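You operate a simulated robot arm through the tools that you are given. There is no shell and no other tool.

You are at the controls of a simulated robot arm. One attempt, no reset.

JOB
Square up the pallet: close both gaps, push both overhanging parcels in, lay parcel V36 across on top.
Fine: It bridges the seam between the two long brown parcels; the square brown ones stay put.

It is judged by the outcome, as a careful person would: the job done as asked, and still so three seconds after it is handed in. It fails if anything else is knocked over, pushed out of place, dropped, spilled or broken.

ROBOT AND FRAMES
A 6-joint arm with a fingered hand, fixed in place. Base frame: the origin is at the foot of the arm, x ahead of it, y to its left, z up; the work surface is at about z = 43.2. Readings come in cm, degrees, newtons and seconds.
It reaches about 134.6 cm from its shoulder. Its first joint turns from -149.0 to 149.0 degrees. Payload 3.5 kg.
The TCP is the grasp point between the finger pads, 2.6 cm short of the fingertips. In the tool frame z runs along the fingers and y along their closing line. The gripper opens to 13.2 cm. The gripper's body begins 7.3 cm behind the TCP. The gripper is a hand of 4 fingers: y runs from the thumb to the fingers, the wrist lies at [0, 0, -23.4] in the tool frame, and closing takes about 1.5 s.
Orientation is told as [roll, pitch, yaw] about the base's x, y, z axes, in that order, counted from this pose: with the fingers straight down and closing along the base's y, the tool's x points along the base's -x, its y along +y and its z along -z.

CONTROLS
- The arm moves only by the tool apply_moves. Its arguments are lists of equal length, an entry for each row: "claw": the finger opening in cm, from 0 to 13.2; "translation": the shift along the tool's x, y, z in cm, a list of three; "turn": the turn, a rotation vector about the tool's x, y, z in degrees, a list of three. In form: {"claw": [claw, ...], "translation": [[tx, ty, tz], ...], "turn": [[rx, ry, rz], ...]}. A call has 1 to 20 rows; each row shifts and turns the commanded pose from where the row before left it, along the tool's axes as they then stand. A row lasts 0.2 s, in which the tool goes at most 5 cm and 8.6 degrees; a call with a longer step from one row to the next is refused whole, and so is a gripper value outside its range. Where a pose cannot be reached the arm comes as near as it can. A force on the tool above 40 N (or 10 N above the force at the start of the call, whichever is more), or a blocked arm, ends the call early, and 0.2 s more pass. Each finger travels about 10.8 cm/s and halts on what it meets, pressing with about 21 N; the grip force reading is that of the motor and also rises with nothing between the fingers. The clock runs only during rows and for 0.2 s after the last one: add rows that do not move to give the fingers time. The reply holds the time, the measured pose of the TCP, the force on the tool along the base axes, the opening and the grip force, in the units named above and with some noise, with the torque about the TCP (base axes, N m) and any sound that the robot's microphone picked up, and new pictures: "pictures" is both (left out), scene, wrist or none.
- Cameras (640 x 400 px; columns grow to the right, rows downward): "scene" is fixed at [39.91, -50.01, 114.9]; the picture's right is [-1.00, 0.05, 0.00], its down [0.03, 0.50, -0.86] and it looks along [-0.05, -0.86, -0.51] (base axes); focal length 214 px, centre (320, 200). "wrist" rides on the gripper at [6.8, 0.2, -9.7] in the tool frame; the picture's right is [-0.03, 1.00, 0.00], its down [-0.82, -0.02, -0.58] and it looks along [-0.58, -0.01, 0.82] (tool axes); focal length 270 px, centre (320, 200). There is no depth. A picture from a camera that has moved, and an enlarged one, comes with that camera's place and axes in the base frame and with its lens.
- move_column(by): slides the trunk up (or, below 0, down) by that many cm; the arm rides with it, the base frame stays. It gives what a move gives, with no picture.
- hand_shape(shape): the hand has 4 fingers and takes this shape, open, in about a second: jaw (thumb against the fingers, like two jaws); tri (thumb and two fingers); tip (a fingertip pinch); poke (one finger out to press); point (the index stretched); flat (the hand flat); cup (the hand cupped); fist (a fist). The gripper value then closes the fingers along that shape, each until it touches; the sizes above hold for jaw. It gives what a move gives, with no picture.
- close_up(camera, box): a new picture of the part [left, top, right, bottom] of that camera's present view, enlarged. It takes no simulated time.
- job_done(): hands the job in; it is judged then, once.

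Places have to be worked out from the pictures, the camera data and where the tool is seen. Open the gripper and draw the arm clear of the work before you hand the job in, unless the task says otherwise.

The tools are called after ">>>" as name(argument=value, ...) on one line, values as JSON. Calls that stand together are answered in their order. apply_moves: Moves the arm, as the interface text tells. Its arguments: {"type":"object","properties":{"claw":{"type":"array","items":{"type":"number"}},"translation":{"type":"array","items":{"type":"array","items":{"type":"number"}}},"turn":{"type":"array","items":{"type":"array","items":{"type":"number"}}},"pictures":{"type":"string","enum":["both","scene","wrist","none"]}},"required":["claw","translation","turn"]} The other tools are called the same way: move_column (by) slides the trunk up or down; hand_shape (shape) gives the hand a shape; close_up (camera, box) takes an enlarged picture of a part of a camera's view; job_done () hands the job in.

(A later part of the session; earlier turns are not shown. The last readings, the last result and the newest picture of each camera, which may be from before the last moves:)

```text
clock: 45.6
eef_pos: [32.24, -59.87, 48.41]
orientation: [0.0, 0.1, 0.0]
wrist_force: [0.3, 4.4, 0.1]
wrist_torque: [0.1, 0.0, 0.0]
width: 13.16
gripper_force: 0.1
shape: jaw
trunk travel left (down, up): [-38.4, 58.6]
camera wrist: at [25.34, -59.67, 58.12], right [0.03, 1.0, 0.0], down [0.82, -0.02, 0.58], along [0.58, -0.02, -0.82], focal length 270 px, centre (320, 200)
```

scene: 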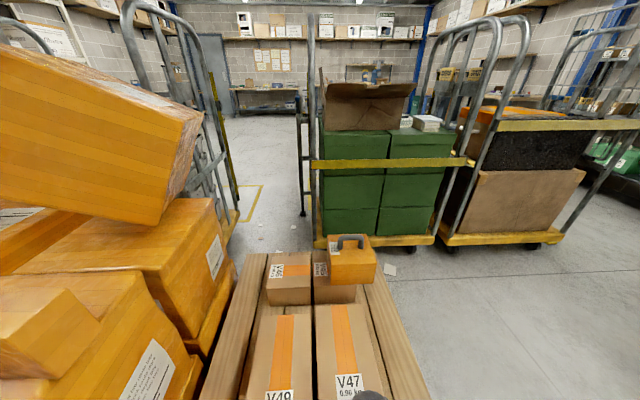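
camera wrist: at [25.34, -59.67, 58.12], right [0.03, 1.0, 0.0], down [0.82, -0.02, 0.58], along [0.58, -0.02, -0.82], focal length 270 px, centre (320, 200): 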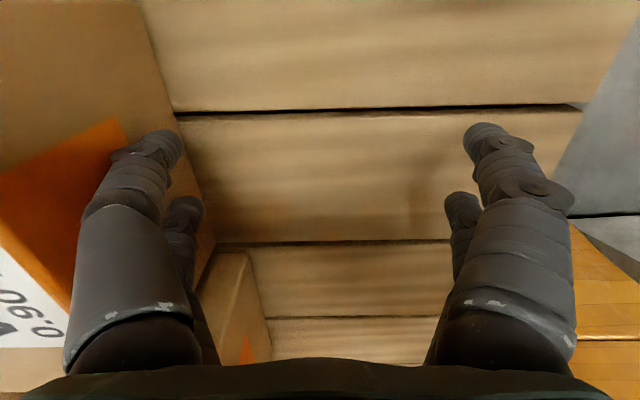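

Contact: 4.4 N in y and V47 has begun to slide. I push on about 3.5 cm and check with a scene close-up.

>>> apply_moves(claw=[13.2, 13.2, 13.2, 13.2, 13.2, 13.2, 13.2, 13.2, 13.2], translation=[[0, -0.4, 0], [0, -0.4, 0], [0, -0.4, 0], [0, -0.4, 0], [0, -0.4, 0], [0, -0.4, 0], [0, -0.4, 0], [0, -0.4, 0], [0, -0.3, 0]], turn=[[0, 0, 0], [0, 0, 0], [0, 0, 0], [0, 0, 0], [0, 0, 0], [0, 0, 0], [0, 0, 0], [0, 0, 0], [0, 0, 0]], pictures="wrist")

>>> close_up(camera="scene", box=[230, 240, 410, 400])

```text
clock: 47.6
eef_pos: [31.87, -63.4, 48.52]
orientation: [0.0, 0.1, 0.0]
wrist_force: [0.3, 3.6, 0.2]
wrist_torque: [0.05, -0.02, -0.02]
width: 13.14
gripper_force: 0.0
shape: jaw
trunk travel left (down, up): [-38.4, 58.6]
camera wrist: at [25.3, -63.18, 58.12], right [0.03, 1.0, 0.0], down [0.82, -0.02, 0.58], along [0.58, -0.02, -0.82], focal length 270 px, centre (320, 200)
```

wrist: 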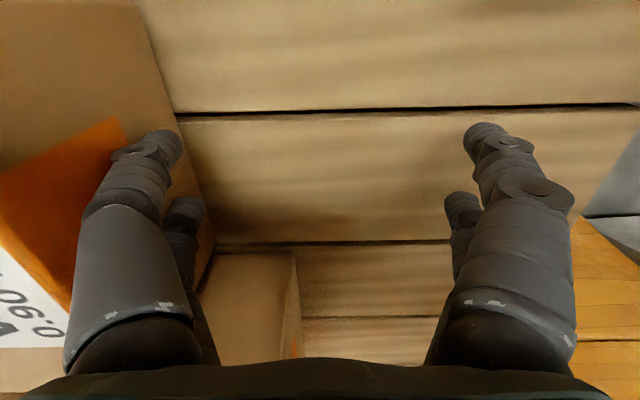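

```text
2.50 times, centred on (320, 320) of scene
camera zoom: at [39.91, -50.01, 114.9], right [-1.0, 0.05, 0.0], down [0.03, 0.5, -0.86], along [-0.05, -0.86, -0.51], focal length 536 px, centre (320, -100)
```

zoom: 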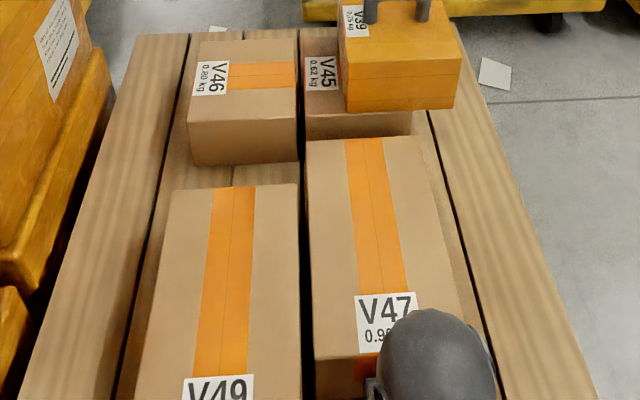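

V47's far edge is now at y≈-93.3; V45's face at ≈-97.1, so ~3.8 cm remain and it slides straight. I push about 3 cm further.

>>> apply_moves(claw=[13.2, 13.2, 13.2, 13.2, 13.2, 13.2, 13.2, 13.2, 13.2], translation=[[0, -0.35, 0], [0, -0.35, 0], [0, -0.35, 0], [0, -0.35, 0], [0, -0.35, 0], [0, -0.35, 0], [0, -0.35, 0], [0, -0.3, 0], [0, -0.2, 0]], turn=[[0, 0, 0], [0, 0, 0], [0, 0, 0], [0, 0, 0], [0, 0, 0], [0, 0, 0], [0, 0, 0], [0, 0, 0], [0, 0, 0]], pictures="none")

>>> close_up(camera="scene", box=[270, 250, 370, 310])

```text
clock: 49.6
eef_pos: [32.09, -66.23, 48.47]
orientation: [-0.1, 0.1, 0.0]
wrist_force: [-0.2, 2.7, 0.5]
wrist_torque: [0.03, 0.0, -0.01]
width: 13.16
gripper_force: 0.1
shape: jaw
trunk travel left (down, up): [-38.4, 58.6]
```

```text
6.40 times, centred on (320, 280) of scene
camera zoom: at [39.91, -50.01, 114.9], right [-1.0, 0.05, 0.0], down [0.03, 0.5, -0.86], along [-0.05, -0.86, -0.51], focal length 1373 px, centre (320, -312)
```

zoom: 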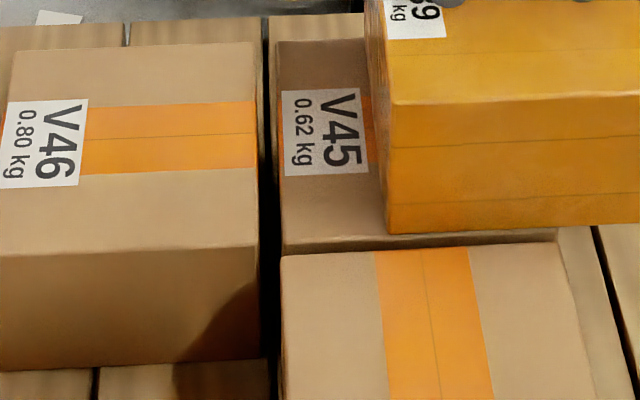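

About 0.5 cm remains between V47 and V45. I close it in small steps, watching the force so V45 isn't shoved.

>>> apply_moves(claw=[13.2, 13.2, 13.2], translation=[[0, -0.15, 0], [0, -0.15, 0], [0, -0.1, 0]], turn=[[0, 0, 0], [0, 0, 0], [0, 0, 0]], pictures="none")

>>> close_up(camera="scene", box=[300, 260, 370, 300])

```text
clock: 50.4
eef_pos: [31.99, -66.75, 48.57]
orientation: [-0.2, 0.2, 0.0]
wrist_force: [0.2, 3.6, 0.2]
wrist_torque: [0.06, 0.0, 0.04]
width: 13.15
gripper_force: 0.0
shape: jaw
trunk travel left (down, up): [-38.4, 58.6]
```

```text
9.14 times, centred on (335, 280) of scene
camera zoom: at [39.91, -50.01, 114.9], right [-1.0, 0.05, 0.0], down [0.03, 0.5, -0.86], along [-0.05, -0.86, -0.51], focal length 1961 px, centre (183, -531)
```

zoom: 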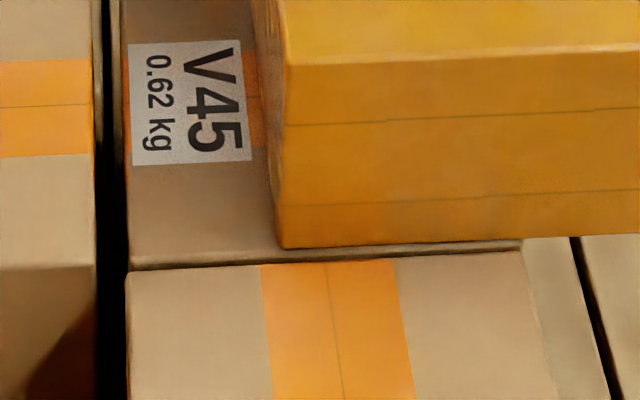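

A hairline remains (≈0.2–0.4 cm). Another few millimetres.

>>> apply_moves(claw=[13.2, 13.2, 13.2], translation=[[0, -0.12, 0], [0, -0.12, 0], [0, -0.1, 0]], turn=[[0, 0, 0], [0, 0, 0], [0, 0, 0]], pictures="none")

>>> close_up(camera="scene", box=[300, 260, 370, 300])

```text
clock: 51.2
eef_pos: [32.04, -66.96, 48.51]
orientation: [-0.1, 0.1, 0.0]
wrist_force: [-1.4, 7.5, 2.1]
wrist_torque: [-0.08, -0.01, -0.06]
width: 13.13
gripper_force: 0.0
shape: jaw
trunk travel left (down, up): [-38.4, 58.6]
```

```text
9.14 times, centred on (335, 280) of scene
camera zoom: at [39.91, -50.01, 114.9], right [-1.0, 0.05, 0.0], down [0.03, 0.5, -0.86], along [-0.05, -0.86, -0.51], focal length 1961 px, centre (183, -531)
```

zoom: 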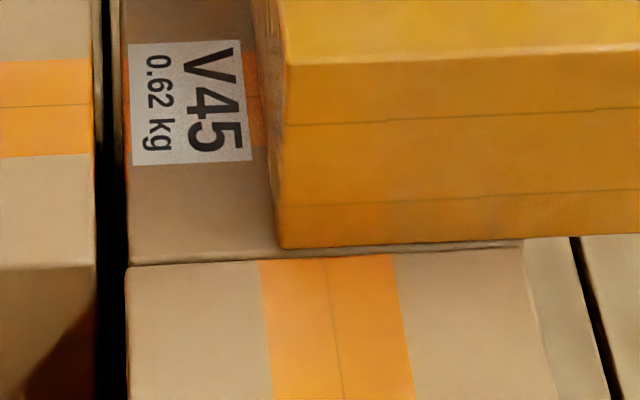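

Contact confirmed (7.5 N), gap closed, V45's label hasn't shifted. I retract in +y and move over to V49's centre line (x≈47.7).

>>> apply_moves(claw=[13.2, 13.2, 13.2, 13.2, 13.2, 13.2, 13.2, 13.2, 13.2, 13.2, 13.2, 13.2, 13.2], translation=[[0, 0.5, 0], [0, 1.5, 0], [0, 2.5, 0], [0, 2.5, 0], [0, 2.5, 0], [0, 2.5, 0], [0, 1, 0], [-3, 0, 0], [-3, 0, 0], [-3, 0, 0], [-3, 0, 0], [-3.6, 0, 0], [0, 0, 0]], turn=[[0, 0, 0], [0, 0, 0], [0, 0, 0], [0, 0, 0], [0, 0, 0], [0, 0, 0], [0, 0, 0], [0, 0, 0], [0, 0, 0], [0, 0, 0], [0, 0, 0], [0, 0, 0], [0, 0, 0]])

```text
clock: 54.0
eef_pos: [47.58, -53.9, 48.52]
orientation: [-0.1, 0.1, -0.1]
wrist_force: [0.5, -0.2, -1.0]
wrist_torque: [-0.02, 0.02, -0.03]
width: 13.19
gripper_force: 0.0
shape: jaw
trunk travel left (down, up): [-38.4, 58.6]
camera wrist: at [40.82, -53.81, 58.12], right [0.03, 1.0, 0.0], down [0.82, -0.02, 0.58], along [0.58, -0.02, -0.82], focal length 270 px, centre (320, 200)
```

scene: 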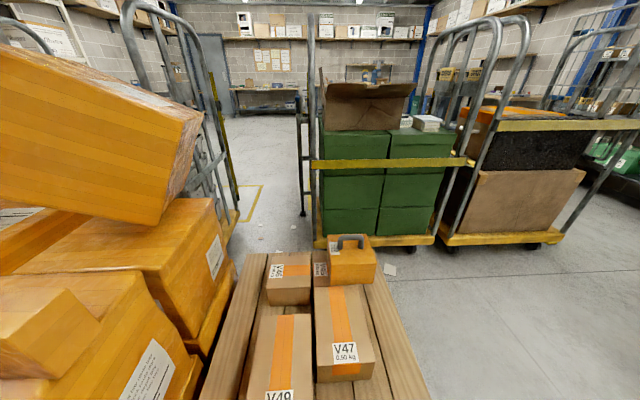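
wrist: 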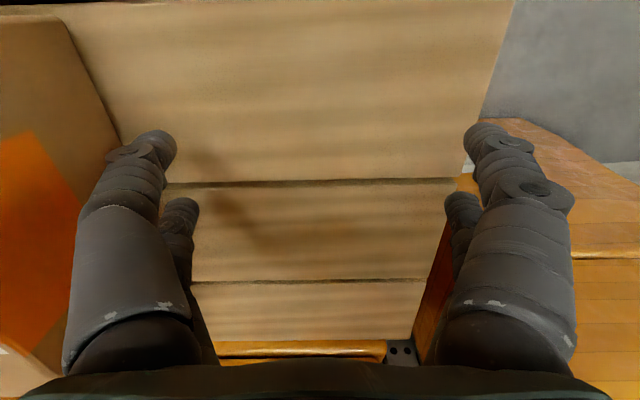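

V47 looks straight. Now I push V49 the same way: approach and slide it about 6 cm, then check.

>>> apply_moves(claw=[13.2, 13.2, 13.2, 13.2, 13.2, 13.2, 13.2, 13.2, 13.2, 13.2, 13.2, 13.2, 13.2, 13.2, 13.2, 13.2, 13.2, 13.2, 13.2], translation=[[0, -0.7, 0], [0, -0.7, 0], [0, -0.7, 0], [0, -0.5, 0], [0, -0.5, 0], [0, -0.45, 0], [0, -0.45, 0], [0, -0.45, 0], [0, -0.45, 0], [0, -0.45, 0], [0, -0.45, 0], [0, -0.45, 0], [0, -0.45, 0], [0, -0.45, 0], [0, -0.45, 0], [0, -0.45, 0], [0, -0.45, 0], [0, -0.45, 0], [0, -0.45, 0]], turn=[[0, 0, 0], [0, 0, 0], [0, 0, 0], [0, 0, 0], [0, 0, 0], [0, 0, 0], [0, 0, 0], [0, 0, 0], [0, 0, 0], [0, 0, 0], [0, 0, 0], [0, 0, 0], [0, 0, 0], [0, 0, 0], [0, 0, 0], [0, 0, 0], [0, 0, 0], [0, 0, 0], [0, 0, 0]])

>>> close_up(camera="scene", box=[230, 240, 410, 400])

```text
clock: 58.0
eef_pos: [47.66, -63.44, 48.54]
orientation: [-0.1, 0.1, 0.0]
wrist_force: [0.5, 3.1, 0.2]
wrist_torque: [0.08, 0.01, 0.01]
width: 13.17
gripper_force: 0.1
shape: jaw
trunk travel left (down, up): [-38.4, 58.6]
camera wrist: at [40.96, -63.26, 58.12], right [0.03, 1.0, 0.0], down [0.82, -0.02, 0.58], along [0.58, -0.02, -0.82], focal length 270 px, centre (320, 200)
```

scene: 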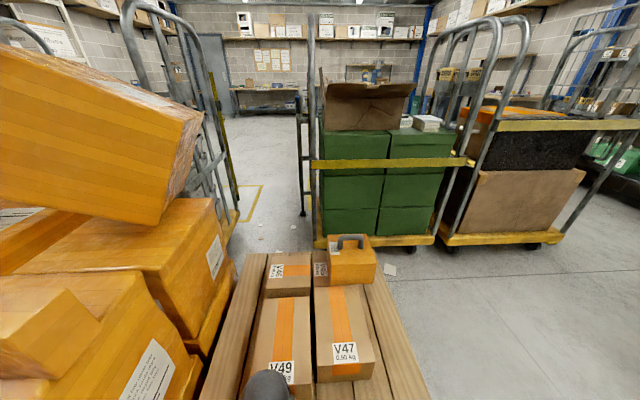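
wrist: 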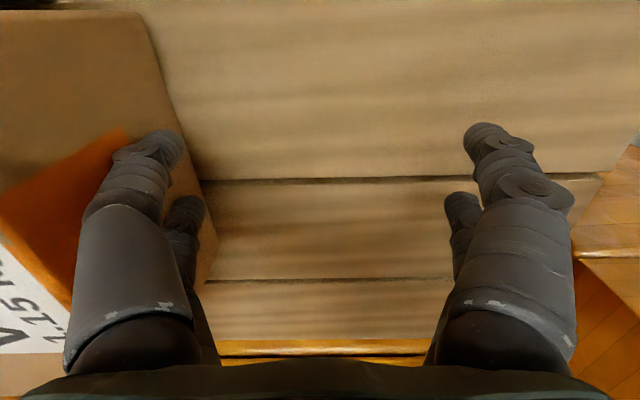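

```text
2.50 times, centred on (320, 320) of scene
camera zoom: at [39.91, -50.01, 114.9], right [-1.0, 0.05, 0.0], down [0.03, 0.5, -0.86], along [-0.05, -0.86, -0.51], focal length 536 px, centre (320, -100)
```

zoom: 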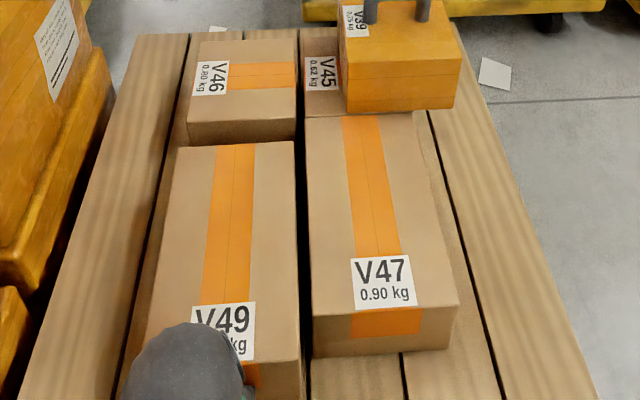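

V49 is sliding straight; ~3.3 cm remain to V46. I push 2.6 cm more.

>>> apply_moves(claw=[13.2, 13.2, 13.2, 13.2, 13.2, 13.2, 13.2], translation=[[0, -0.4, 0], [0, -0.4, 0], [0, -0.4, 0], [0, -0.4, 0], [0, -0.4, 0], [0, -0.35, 0], [0, -0.25, 0]], turn=[[0, 0, 0], [0, 0, 0], [0, 0, 0], [0, 0, 0], [0, 0, 0], [0, 0, 0], [0, 0, 0]], pictures="none")

>>> close_up(camera="scene", box=[250, 260, 320, 300])

```text
clock: 59.6
eef_pos: [47.75, -66.14, 48.6]
orientation: [-0.1, 0.1, 0.0]
wrist_force: [0.1, 4.0, 1.0]
wrist_torque: [0.08, 0.0, 0.02]
width: 13.14
gripper_force: 0.0
shape: jaw
trunk travel left (down, up): [-38.4, 58.6]
```

```text
9.14 times, centred on (285, 280) of scene
camera zoom: at [39.91, -50.01, 114.9], right [-1.0, 0.05, 0.0], down [0.03, 0.5, -0.86], along [-0.05, -0.86, -0.51], focal length 1961 px, centre (640, -531)
```

zoom: 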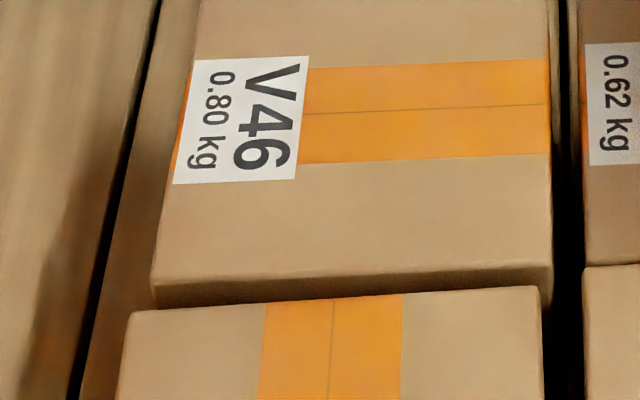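

About 1 cm remains (slightly more on the +x side). Closing it in fine steps.

>>> apply_moves(claw=[13.2, 13.2, 13.2, 13.2], translation=[[0, -0.2, 0], [0, -0.2, 0], [0, -0.2, 0], [0, -0.15, 0]], turn=[[0, 0, 0], [0, 0, 0], [0, 0, 0], [0, 0, 0]], pictures="none")

>>> close_up(camera="scene", box=[250, 260, 320, 300])

```text
clock: 60.6
eef_pos: [47.55, -66.8, 48.52]
orientation: [0.0, 0.1, 0.0]
wrist_force: [0.8, 3.1, -0.1]
wrist_torque: [0.03, -0.01, 0.04]
width: 13.14
gripper_force: 0.0
shape: jaw
trunk travel left (down, up): [-38.4, 58.6]
```

```text
9.14 times, centred on (285, 280) of scene
camera zoom: at [39.91, -50.01, 114.9], right [-1.0, 0.05, 0.0], down [0.03, 0.5, -0.86], along [-0.05, -0.86, -0.51], focal length 1961 px, centre (640, -531)
```

zoom: 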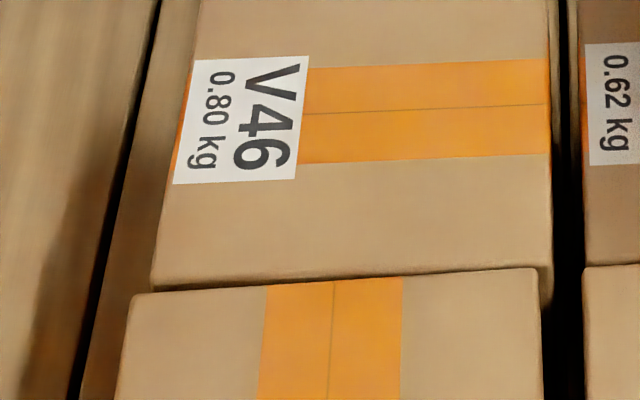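

Right side nearly touches, left ≈0.3 cm. A few more millimetres until the force rises.

>>> apply_moves(claw=[13.2, 13.2, 13.2], translation=[[0, -0.12, 0], [0, -0.12, 0], [0, -0.1, 0]], turn=[[0, 0, 0], [0, 0, 0], [0, 0, 0]], pictures="none")

>>> close_up(camera="scene", box=[250, 260, 320, 300])

```text
clock: 61.4
eef_pos: [47.68, -67.16, 48.55]
orientation: [-0.1, 0.1, 0.0]
wrist_force: [0.7, 7.2, 1.1]
wrist_torque: [0.0, 0.02, 0.08]
width: 13.13
gripper_force: 0.1
shape: jaw
trunk travel left (down, up): [-38.4, 58.6]
```

```text
9.14 times, centred on (285, 280) of scene
camera zoom: at [39.91, -50.01, 114.9], right [-1.0, 0.05, 0.0], down [0.03, 0.5, -0.86], along [-0.05, -0.86, -0.51], focal length 1961 px, centre (640, -531)
```

zoom: 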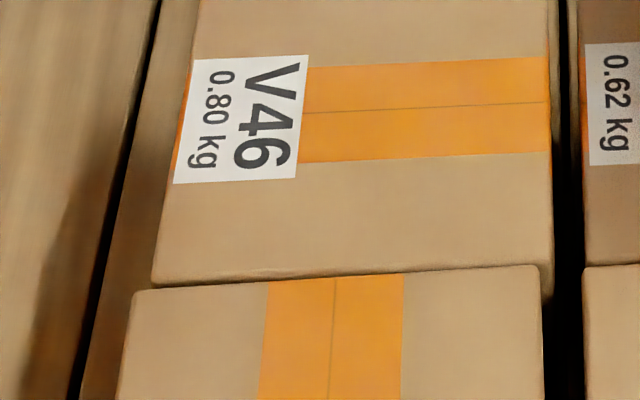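

Contact at 7.2 N; both gaps are closed, so I stop there. Retracting in +y, then raising the trunk to have room for turning the hand to yaw -90 for the +x pushes.

>>> apply_moves(claw=[13.2, 13.2, 13.2, 13.2, 13.2, 13.2, 13.2], translation=[[0, 0.5, 0], [0, 1.5, 0], [0, 2.5, 0], [0, 2.5, 0], [0, 2.5, 0], [0, 2.5, 0], [0, 1, 0]], turn=[[0, 0, 0], [0, 0, 0], [0, 0, 0], [0, 0, 0], [0, 0, 0], [0, 0, 0], [0, 0, 0]], pictures="none")

>>> move_column(by=32)

>>> apply_moves(claw=[13.2, 13.2, 13.2, 13.2, 13.2, 13.2, 13.2, 13.2, 13.2, 13.2, 13.2, 13.2], translation=[[3, 0, 0], [3, 0, 0], [3, 0, 0], [3, 0, 0], [0, 0, 0], [0, 0, 0], [0, 0, 0], [0, 0, 0], [0, 0, 0], [0, 0, 0], [0, 0, 0], [0, 0, 0]], turn=[[0, 0, 8.2], [0, 0, 8.2], [0, 0, 8.2], [0, 0, 8.2], [0, 0, 8.2], [0, 0, 8.2], [0, 0, 8.2], [0, 0, 8.2], [0, 0, 8.2], [0, 0, 8.2], [0, 0, 8], [0, 0, 0]])

```text
clock: 63.0
eef_pos: [47.66, -54.07, 48.56]
orientation: [-0.1, 0.1, -0.1]
wrist_force: [-0.4, -0.1, -0.1]
wrist_torque: [0.03, 0.01, 0.0]
width: 13.19
gripper_force: 0.0
shape: jaw
trunk travel left (down, up): [-38.4, 58.6]
```

```text
clock: 66.1
eef_pos: [47.54, -54.2, 80.55]
orientation: [-0.2, 0.1, 0.1]
wrist_force: [0.0, -0.3, -0.4]
wrist_torque: [0.0, -0.01, -0.01]
width: 13.18
gripper_force: 0.0
shape: jaw
trunk travel left (down, up): [-70.4, 26.6]
```

```text
clock: 68.7
eef_pos: [35.96, -51.76, 80.51]
orientation: [-0.1, -0.1, -90.0]
wrist_force: [-0.6, 0.5, 0.0]
wrist_torque: [-0.01, -0.01, 0.0]
width: 13.2
gripper_force: 0.2
shape: jaw
trunk travel left (down, up): [-70.4, 26.6]
camera wrist: at [36.32, -44.79, 90.09], right [1.0, -0.03, 0.0], down [-0.02, -0.81, 0.58], along [-0.02, -0.58, -0.81], focal length 270 px, centre (320, 200)
```

scene: 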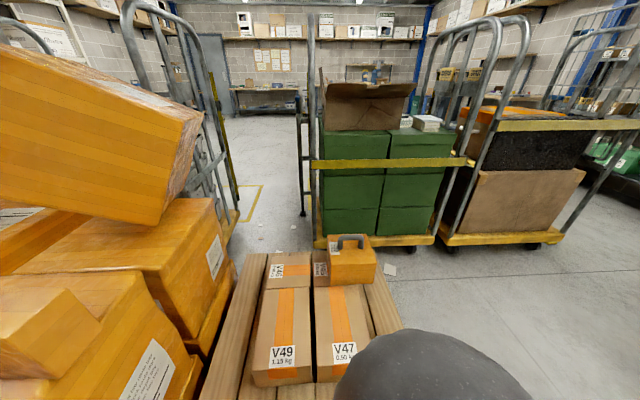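
wrist: 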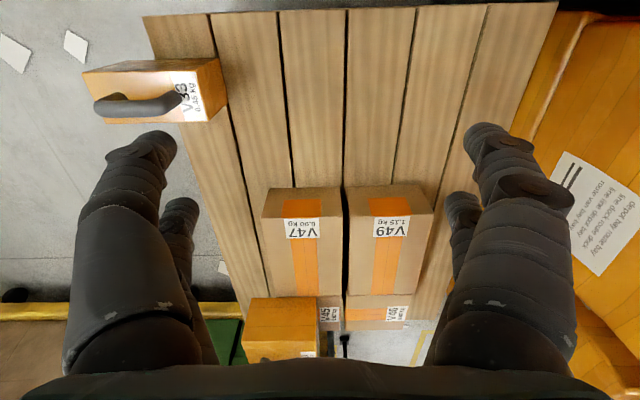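

Good overview: both gaps are closed. Zooming in on V33 to measure its overhang.

>>> close_up(camera="wrist", box=[60, 0, 300, 150])

>>> close_up(camera="wrist", box=[220, 170, 460, 370])

```text
2.67 times, centred on (180, 75) of wrist
camera zoom: at [36.32, -44.79, 90.09], right [1.0, -0.03, 0.0], down [-0.02, -0.81, 0.58], along [-0.02, -0.58, -0.81], focal length 721 px, centre (693, 533)
```

zoom: 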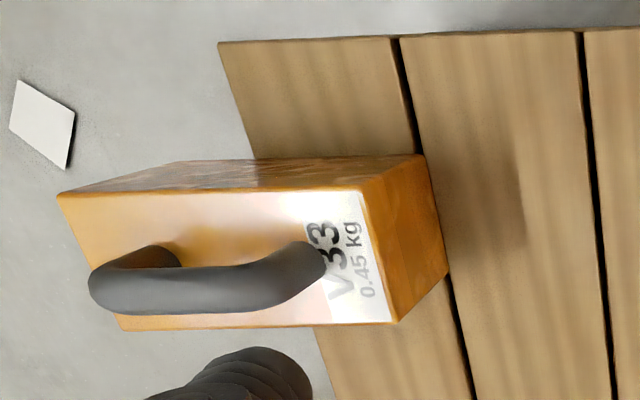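

```text
2.00 times, centred on (340, 270) of wrist
camera zoom: at [36.32, -44.79, 90.09], right [1.0, -0.03, 0.0], down [-0.02, -0.81, 0.58], along [-0.02, -0.58, -0.81], focal length 541 px, centre (280, 60)
```

zoom: 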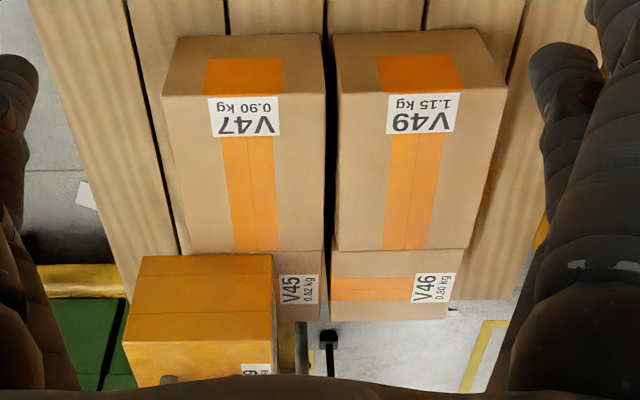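

V33 spans x≈5.9–20.2, y≈-57.5…-50.8; the pallet edge is at x≈10.3, so it overhangs 4.4 cm. I move over it (well above) to its -x side at x≈-7, aligned at y≈-54.2.

>>> apply_moves(claw=[13.2, 13.2, 13.2, 13.2, 13.2, 13.2, 13.2, 13.2, 13.2, 13.2, 13.2, 13.2, 13.2], translation=[[0, -3.6, 0], [0, -3.6, 0], [0, -3.6, 0], [-0.8, -3.6, 0], [-0.8, -3.6, 0], [-0.8, -3.6, 0], [0, -3.6, 0], [0, -3.6, 0], [0, -3.6, 0], [0, -3.6, 0], [0, -3.6, 0], [0, -3.4, 0], [0, 0, 0]], turn=[[0, 0, 0], [0, 0, 0], [0, 0, 0], [0, 0, 0], [0, 0, 0], [0, 0, 0], [0, 0, 0], [0, 0, 0], [0, 0, 0], [0, 0, 0], [0, 0, 0], [0, 0, 0], [0, 0, 0]])

```text
clock: 71.5
eef_pos: [-7.02, -53.95, 80.44]
orientation: [-0.2, -0.1, -90.0]
wrist_force: [0.7, -0.3, 0.0]
wrist_torque: [-0.01, -0.02, 0.0]
width: 13.18
gripper_force: 0.0
shape: jaw
out of reach, approached as far as the arm can: row 11
trunk travel left (down, up): [-70.4, 26.6]
camera wrist: at [-6.71, -47.13, 90.09], right [1.0, -0.03, 0.0], down [-0.02, -0.81, 0.58], along [-0.02, -0.58, -0.81], focal length 270 px, centre (320, 200)
```

scene: 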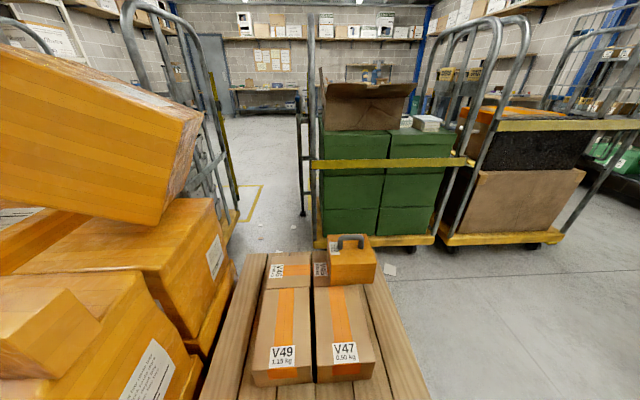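
wrist: 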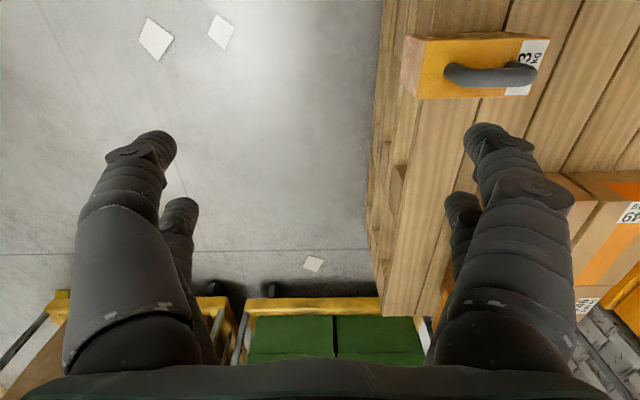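

Clear air below here. Lowering to z≈48.4 beside V33's -x face.

>>> move_column(by=-32)

>>> apply_moves(claw=[13.2, 13.2, 13.2, 13.2, 13.2], translation=[[-0.2, 0.6, 0], [0, 0.6, 0], [0, 0.6, 0], [0, 0.5, 0], [0, 0, 0]], turn=[[0, 0, 0], [0, 0, 0], [0, 0, 0], [0, 0, 0], [0, 0, 0]])

```text
clock: 74.7
eef_pos: [-6.99, -54.01, 48.55]
orientation: [-0.1, -0.1, -90.0]
wrist_force: [-0.9, -0.8, -0.4]
wrist_torque: [-0.04, -0.01, -0.01]
width: 13.17
gripper_force: 0.0
shape: jaw
trunk travel left (down, up): [-38.4, 58.6]
```

```text
clock: 75.9
eef_pos: [-4.57, -54.28, 48.42]
orientation: [-0.1, -0.1, -90.0]
wrist_force: [-0.1, 0.4, -0.9]
wrist_torque: [-0.01, 0.0, 0.0]
width: 13.21
gripper_force: 0.1
shape: jaw
trunk travel left (down, up): [-38.4, 58.6]
camera wrist: at [-4.3, -47.4, 58.09], right [1.0, -0.03, 0.0], down [-0.02, -0.81, 0.58], along [-0.02, -0.58, -0.81], focal length 270 px, centre (320, 200)
```

scene: 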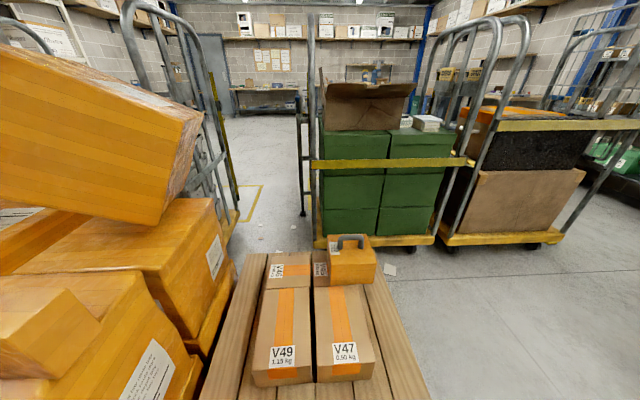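
wrist: 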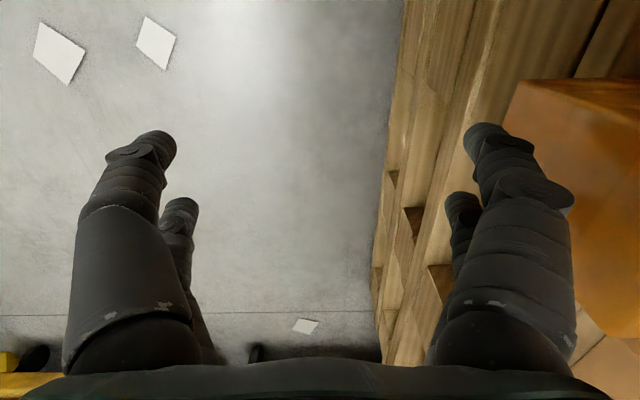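

V33's -x face is just right of the fingers. I push slowly in +x (tool +y), first part.

>>> apply_moves(claw=[13.2, 13.2, 13.2, 13.2, 13.2, 13.2, 13.2, 13.2, 13.2, 13.2], translation=[[0, 0.5, 0], [0, 0.5, 0], [0, 0.4, 0], [0, 0.4, 0], [0, 0.4, 0], [0, 0.4, 0], [0, 0.4, 0], [0, 0.4, 0], [0, 0.4, 0], [0, 0.4, 0]], turn=[[0, 0, 0], [0, 0, 0], [0, 0, 0], [0, 0, 0], [0, 0, 0], [0, 0, 0], [0, 0, 0], [0, 0, 0], [0, 0, 0], [0, 0, 0]], pictures="wrist")

```text
clock: 78.1
eef_pos: [-0.42, -54.22, 48.46]
orientation: [-0.1, -0.2, -90.1]
wrist_force: [-2.4, -0.5, 0.6]
wrist_torque: [-0.01, 0.03, 0.01]
width: 13.17
gripper_force: 0.0
shape: jaw
trunk travel left (down, up): [-38.4, 58.6]
camera wrist: at [-0.2, -47.36, 58.09], right [1.0, -0.03, 0.0], down [-0.02, -0.81, 0.58], along [-0.02, -0.58, -0.81], focal length 270 px, centre (320, 200)
```

wrist: 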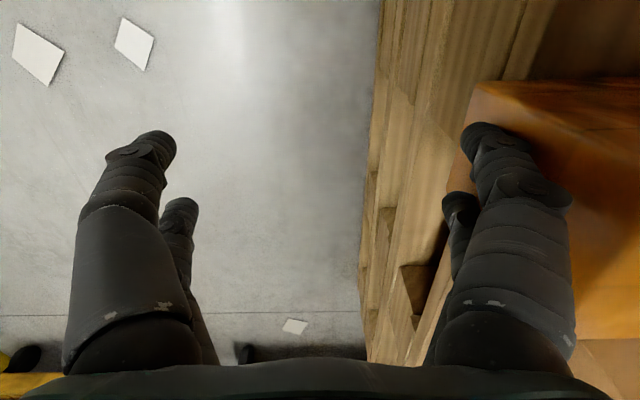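

V33 is being pushed (−2.4 N reaction); its -x face is now at ≈7.9. I push about 3.2 cm further.

>>> apply_moves(claw=[13.2, 13.2, 13.2, 13.2, 13.2, 13.2, 13.2, 13.2, 13.2], translation=[[0, 0.4, 0], [0, 0.4, 0], [0, 0.4, 0], [0, 0.4, 0], [0, 0.4, 0], [0, 0.4, 0], [0, 0.4, 0], [0, 0.3, 0], [0, 0.2, 0]], turn=[[0, 0, 0], [0, 0, 0], [0, 0, 0], [0, 0, 0], [0, 0, 0], [0, 0, 0], [0, 0, 0], [0, 0, 0], [0, 0, 0]], pictures="wrist")

```text
clock: 80.1
eef_pos: [2.9, -54.24, 48.45]
orientation: [0.0, -0.1, -90.0]
wrist_force: [-1.7, -0.2, -0.4]
wrist_torque: [0.0, 0.01, 0.02]
width: 13.18
gripper_force: 0.0
shape: jaw
trunk travel left (down, up): [-38.4, 58.6]
camera wrist: at [3.1, -47.33, 58.09], right [1.0, -0.03, 0.0], down [-0.02, -0.81, 0.58], along [-0.02, -0.58, -0.81], focal length 270 px, centre (320, 200)
```

wrist: 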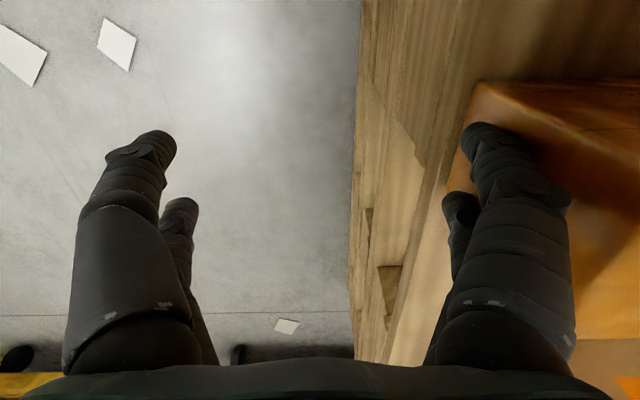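

V33's -x face is now at x≈11.2, about 1 cm inside the edge. I back off in -x, raise to z≈58, and travel along the pallet's -x side toward V39 (y≈-104.6).

>>> apply_moves(claw=[13.2, 13.2, 13.2, 13.2, 13.2, 13.2], translation=[[0, -0.5, 0], [0, -1, 0], [0, -1.5, 0], [0, -1.5, 0], [0, -1, 0], [0, 0, 0]], turn=[[0, 0, 0], [0, 0, 0], [0, 0, 0], [0, 0, 0], [0, 0, 0], [0, 0, 0]], pictures="none")

>>> move_column(by=32)

>>> apply_moves(claw=[13.2, 13.2, 13.2, 13.2, 13.2, 13.2, 13.2, 13.2, 13.2, 13.2, 13.2], translation=[[-4, 0, 0], [-4, 0, 0], [-4, 0, 0], [-4, 0, 0], [-4, 0, 0], [-4, 0, 0], [-4, 0, 0], [-4, 0, 0], [-4, 0, 0], [-4, 0, 0], [0, 0, 0]], turn=[[0, 0, 0], [0, 0, 0], [0, 0, 0], [0, 0, 0], [0, 0, 0], [0, 0, 0], [0, 0, 0], [0, 0, 0], [0, 0, 0], [0, 0, 0], [0, 0, 0]])

```text
clock: 81.5
eef_pos: [-2.79, -54.29, 48.46]
orientation: [0.0, -0.2, -90.0]
wrist_force: [0.5, -0.5, 0.5]
wrist_torque: [0.01, 0.02, 0.01]
width: 13.22
gripper_force: 0.1
shape: jaw
trunk travel left (down, up): [-38.4, 58.6]
```

```text
clock: 84.7
eef_pos: [-2.7, -54.21, 80.51]
orientation: [-0.1, -0.2, -90.0]
wrist_force: [0.1, 1.0, -0.3]
wrist_torque: [-0.02, 0.02, 0.01]
width: 13.2
gripper_force: 0.0
shape: jaw
trunk travel left (down, up): [-70.4, 26.6]
```

```text
clock: 87.1
eef_pos: [-2.75, -94.36, 80.46]
orientation: [0.0, -0.1, -90.1]
wrist_force: [-0.5, 0.6, -0.5]
wrist_torque: [0.0, -0.01, 0.01]
width: 13.21
gripper_force: 0.1
shape: jaw
trunk travel left (down, up): [-70.4, 26.6]
camera wrist: at [-2.49, -87.44, 90.07], right [1.0, -0.03, 0.0], down [-0.02, -0.81, 0.58], along [-0.02, -0.58, -0.82], focal length 270 px, centre (320, 200)
```

scene: 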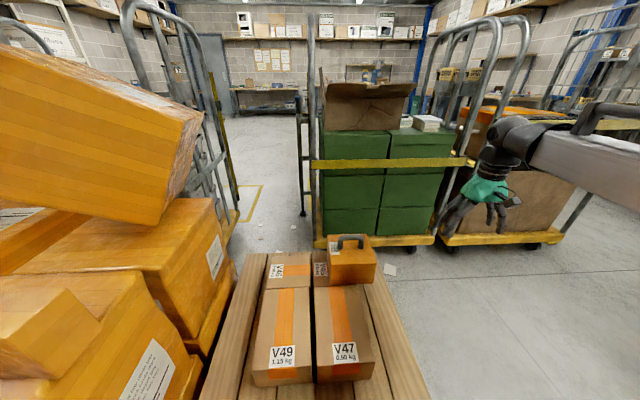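
wrist: 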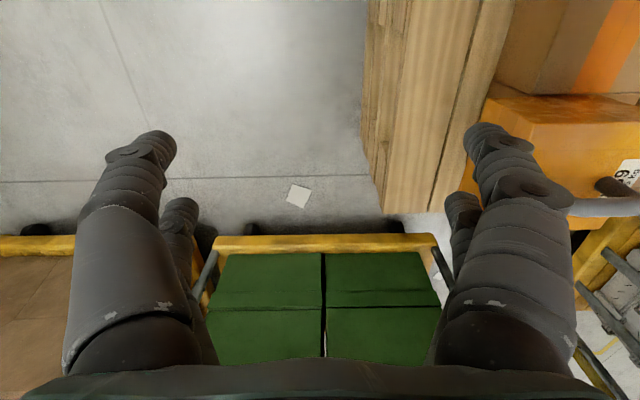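

The forearm lies on the -x side, clear. I move to y≈-104.6, x≈4, then lower to z≈58 beside V39 (which stands on V45, z 53.7–63).

>>> apply_moves(claw=[13.2, 13.2, 13.2, 13.2, 13.2], translation=[[-3.4, 2.2, 0], [-3.4, 2.2, 0], [-3.4, 2.2, 0], [0, 0, 0], [0, 0, 0]], turn=[[0, 0, 0], [0, 0, 0], [0, 0, 0], [0, 0, 0], [0, 0, 0]], pictures="none")

>>> move_column(by=-22.3)

>>> apply_moves(claw=[13.2], translation=[[0, 0, 0]], turn=[[0, 0, 0]])

>>> close_up(camera="scene", box=[300, 180, 520, 320])

```text
clock: 88.3
eef_pos: [3.72, -104.36, 80.45]
orientation: [-0.1, -0.1, -90.0]
wrist_force: [-0.3, -0.7, 0.1]
wrist_torque: [-0.01, 0.03, 0.0]
width: 13.17
gripper_force: 0.0
shape: jaw
trunk travel left (down, up): [-70.4, 26.6]
```

```text
clock: 90.6
eef_pos: [3.86, -104.25, 58.1]
orientation: [-0.1, -0.1, -89.9]
wrist_force: [-0.4, 0.1, 0.3]
wrist_torque: [0.0, 0.04, 0.0]
width: 13.2
gripper_force: 0.0
shape: jaw
trunk travel left (down, up): [-48.1, 48.9]
```

```text
clock: 91.0
eef_pos: [3.66, -104.34, 58.16]
orientation: [-0.1, -0.2, -90.0]
wrist_force: [0.1, 0.2, -0.2]
wrist_torque: [0.03, 0.0, -0.02]
width: 13.17
gripper_force: 0.0
shape: jaw
trunk travel left (down, up): [-48.1, 48.9]
camera wrist: at [4.06, -97.53, 67.79], right [1.0, -0.03, 0.0], down [-0.02, -0.81, 0.58], along [-0.02, -0.58, -0.81], focal length 270 px, centre (320, 200)
```

scene: 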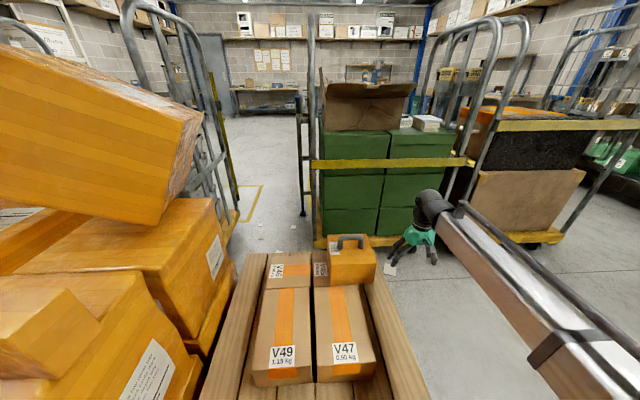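
wrist: 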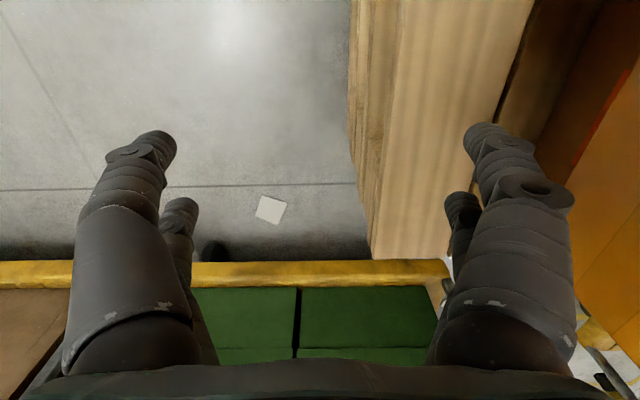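

```text
2.86 times, centred on (410, 250) of scene
camera zoom: at [39.91, -50.01, 114.9], right [-1.0, 0.05, 0.0], down [0.03, 0.5, -0.86], along [-0.05, -0.86, -0.51], focal length 613 px, centre (63, 57)
```

zoom: 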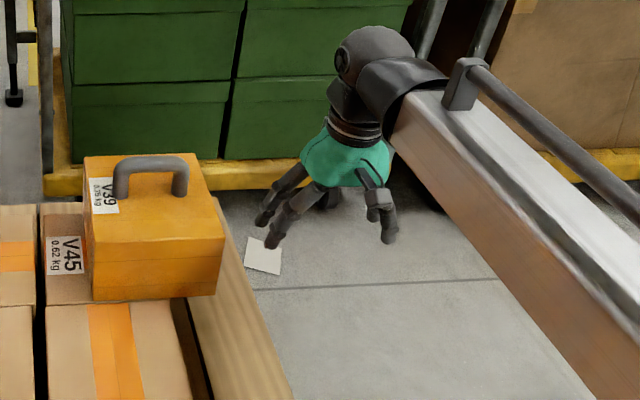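

The hand is beside V39. I push slowly in +x: approach first, then a couple of centimetres.

>>> apply_moves(claw=[13.2, 13.2, 13.2, 13.2, 13.2, 13.2, 13.2, 13.2, 13.2, 13.2, 13.2, 13.2, 13.2, 13.2, 13.2, 13.2], translation=[[-0.2, 0.8, 0], [0, 0.8, 0], [0, 0.8, 0], [0, 0.8, 0], [0, 0.6, 0], [0, 0.5, 0], [0, 0.5, 0], [0, 0.4, 0], [0, 0.4, 0], [0, 0.4, 0], [0, 0.4, 0], [0, 0.4, 0], [0, 0.4, 0], [0, 0.4, 0], [0, 0.4, 0], [0, 0.4, 0]], turn=[[0, 0, 0], [0, 0, 0], [0, 0, 0], [0, 0, 0], [0, 0, 0], [0, 0, 0], [0, 0, 0], [0, 0, 0], [0, 0, 0], [0, 0, 0], [0, 0, 0], [0, 0, 0], [0, 0, 0], [0, 0, 0], [0, 0, 0], [0, 0, 0]])

>>> close_up(camera="scene", box=[270, 210, 450, 330])

```text
clock: 94.4
eef_pos: [12.16, -104.55, 58.27]
orientation: [-0.1, -0.2, -90.0]
wrist_force: [-3.2, 0.0, 0.5]
wrist_torque: [0.02, 0.0, 0.0]
width: 13.17
gripper_force: 0.2
shape: jaw
trunk travel left (down, up): [-48.1, 48.9]
camera wrist: at [12.46, -97.72, 67.8], right [1.0, -0.03, 0.0], down [-0.02, -0.81, 0.58], along [-0.02, -0.58, -0.81], focal length 270 px, centre (320, 200)
```

scene: 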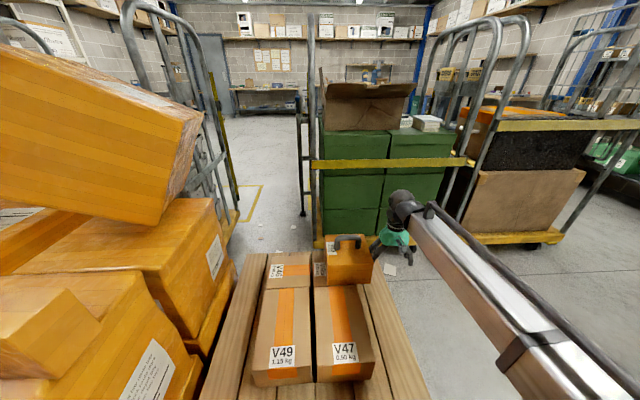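
wrist: 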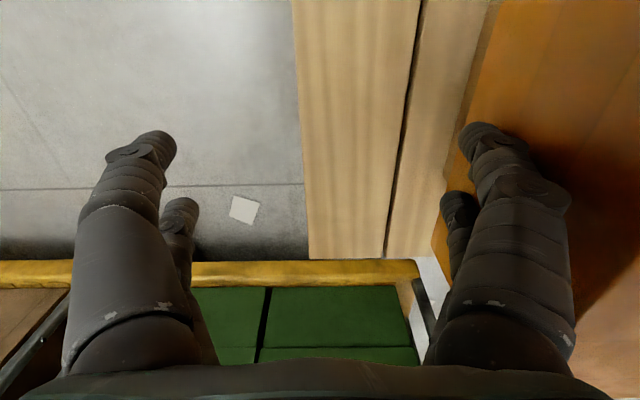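

```text
3.33 times, centred on (360, 270) of scene
camera zoom: at [39.91, -50.01, 114.9], right [-1.0, 0.05, 0.0], down [0.03, 0.5, -0.86], along [-0.05, -0.86, -0.51], focal length 715 px, centre (187, -33)
```

zoom: 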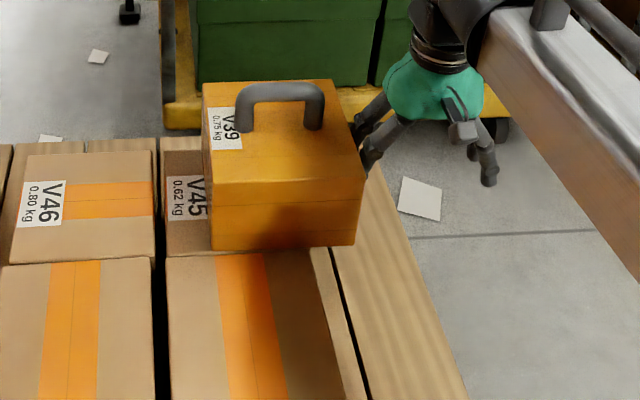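

V39 slides (x≈20.1–34.9 now) and V45 hasn't moved. About 4.7 cm to go; I push 4 cm.

>>> apply_moves(claw=[13.2, 13.2, 13.2, 13.2, 13.2, 13.2, 13.2, 13.2, 13.2, 13.2, 13.2], translation=[[0, 0.4, 0], [0, 0.4, 0], [0, 0.4, 0], [0, 0.4, 0], [0, 0.4, 0], [0, 0.4, 0], [0, 0.4, 0], [0, 0.4, 0], [0, 0.3, 0], [0, 0.3, 0], [0, 0.2, 0]], turn=[[0, 0, 0], [0, 0, 0], [0, 0, 0], [0, 0, 0], [0, 0, 0], [0, 0, 0], [0, 0, 0], [0, 0, 0], [0, 0, 0], [0, 0, 0], [0, 0, 0]], pictures="none")

>>> close_up(camera="scene", box=[270, 210, 450, 330])

```text
clock: 96.8
eef_pos: [16.16, -104.7, 58.12]
orientation: [-0.1, -0.2, -90.0]
wrist_force: [-2.7, 0.0, 0.2]
wrist_torque: [-0.01, 0.03, 0.02]
width: 13.14
gripper_force: 0.0
shape: jaw
trunk travel left (down, up): [-48.1, 48.9]
```

```text
3.33 times, centred on (360, 270) of scene
camera zoom: at [39.91, -50.01, 114.9], right [-1.0, 0.05, 0.0], down [0.03, 0.5, -0.86], along [-0.05, -0.86, -0.51], focal length 715 px, centre (187, -33)
```

zoom: 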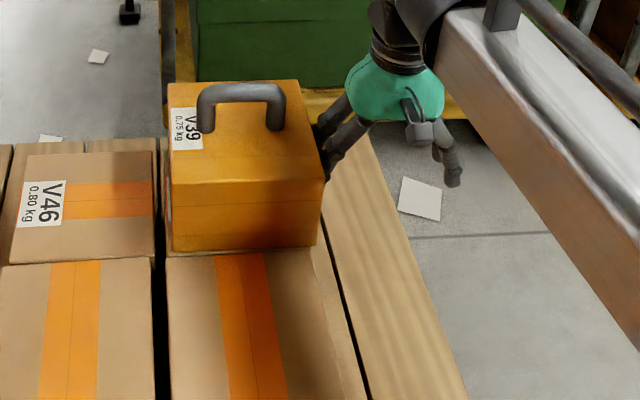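

V39 now spans ≈24.2–38.7 versus V45's 25–39.3. A final 0.6 cm makes it flush.

>>> apply_moves(claw=[13.2, 13.2, 13.2], translation=[[0, 0.25, 0], [0, 0.25, 0], [0, 0.15, 0]], turn=[[0, 0, 0], [0, 0, 0], [0, 0, 0]], pictures="wrist")

>>> close_up(camera="scene", box=[270, 210, 450, 330])

```text
clock: 97.6
eef_pos: [16.8, -104.47, 58.19]
orientation: [-0.2, 0.0, -89.9]
wrist_force: [-3.4, 0.0, 0.8]
wrist_torque: [-0.02, 0.01, -0.01]
width: 13.17
gripper_force: 0.0
shape: jaw
trunk travel left (down, up): [-48.1, 48.9]
camera wrist: at [17.13, -97.72, 67.79], right [1.0, -0.03, 0.0], down [-0.02, -0.81, 0.58], along [-0.02, -0.58, -0.81], focal length 270 px, centre (320, 200)
```

wrist: 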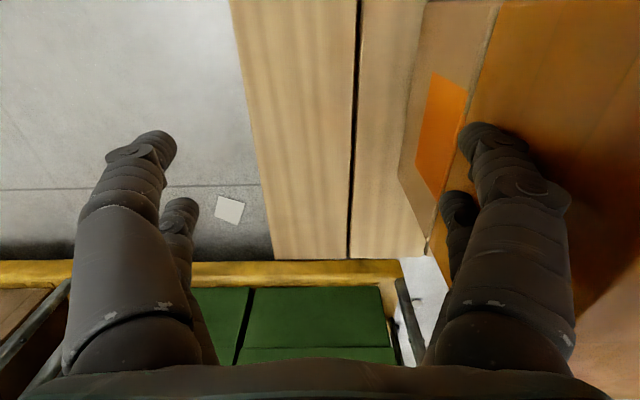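

```text
3.33 times, centred on (360, 270) of scene
camera zoom: at [39.91, -50.01, 114.9], right [-1.0, 0.05, 0.0], down [0.03, 0.5, -0.86], along [-0.05, -0.86, -0.51], focal length 715 px, centre (187, -33)
```

zoom: 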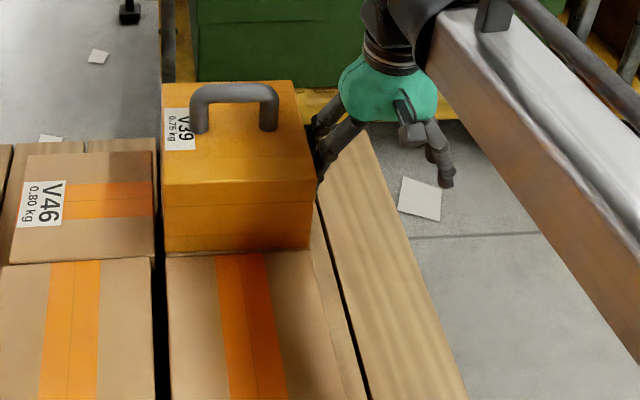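

V39's faces now line up with V45's edges. I back away in -x, and raise the trunk fully for the V36 transfer.

>>> apply_moves(claw=[13.2, 13.2, 13.2, 13.2, 13.2, 13.2], translation=[[0, -0.5, 0], [0, -1, 0], [0, -2, 0], [0, -2.5, 0], [0, -2.5, 0], [0, 0, 0]], turn=[[0, 0, 0], [0, 0, 0], [0, 0, 0], [0, 0, 0], [0, 0, 0], [0, 0, 0]], pictures="none")

>>> move_column(by=48.9)

>>> apply_moves(claw=[13.2, 13.2, 13.2, 13.2, 13.2, 13.2, 13.2, 13.2, 13.2, 13.2, 13.2, 13.2], translation=[[4.4, 0, 0], [4.4, 0, 0], [4.4, 0, 0], [4.4, 0, 0], [4.4, 0, 0], [4.4, 0, 0], [4.4, 0, 0], [4.4, 0, 0], [4.4, 0, 0], [4.4, 0, 0], [2, 0, 0], [0, 0, 0]], turn=[[0, 0, 0], [0, 0, 0], [0, 0, 0], [0, 0, 0], [0, 0, 0], [0, 0, 0], [0, 0, 0], [0, 0, 0], [0, 0, 0], [0, 0, 0], [0, 0, 0], [0, 0, 0]])

```text
clock: 99.0
eef_pos: [8.08, -104.31, 58.15]
orientation: [-0.1, -0.1, -90.0]
wrist_force: [-0.9, -0.5, -0.1]
wrist_torque: [0.02, -0.03, -0.01]
width: 13.21
gripper_force: 0.1
shape: jaw
trunk travel left (down, up): [-48.1, 48.9]
```

```text
refused: 48.9 is not a number from -40 to 40
```

```text
clock: 101.6
eef_pos: [8.47, -58.52, 58.27]
orientation: [-0.1, -0.1, -90.0]
wrist_force: [-0.6, 0.5, -0.3]
wrist_torque: [0.01, 0.0, 0.0]
width: 13.19
gripper_force: 0.1
shape: jaw
out of reach, approached as far as the arm can: row 3, 6, 9
trunk travel left (down, up): [-48.1, 48.9]
camera wrist: at [8.76, -51.68, 67.79], right [1.0, -0.03, 0.0], down [-0.02, -0.81, 0.58], along [-0.02, -0.58, -0.81], focal length 270 px, centre (320, 200)
```

scene: 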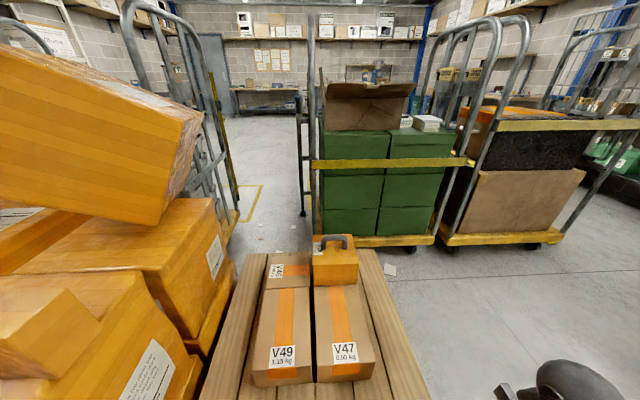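
wrist: 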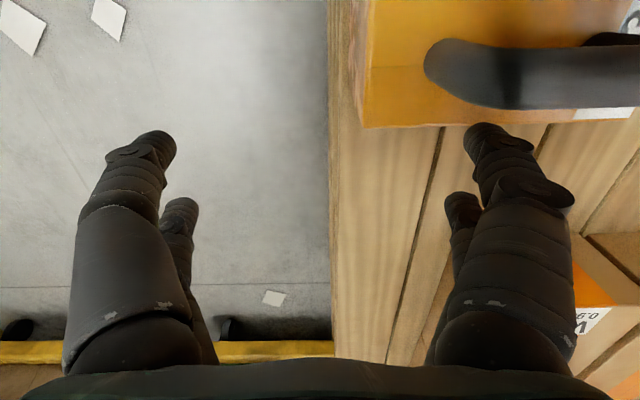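

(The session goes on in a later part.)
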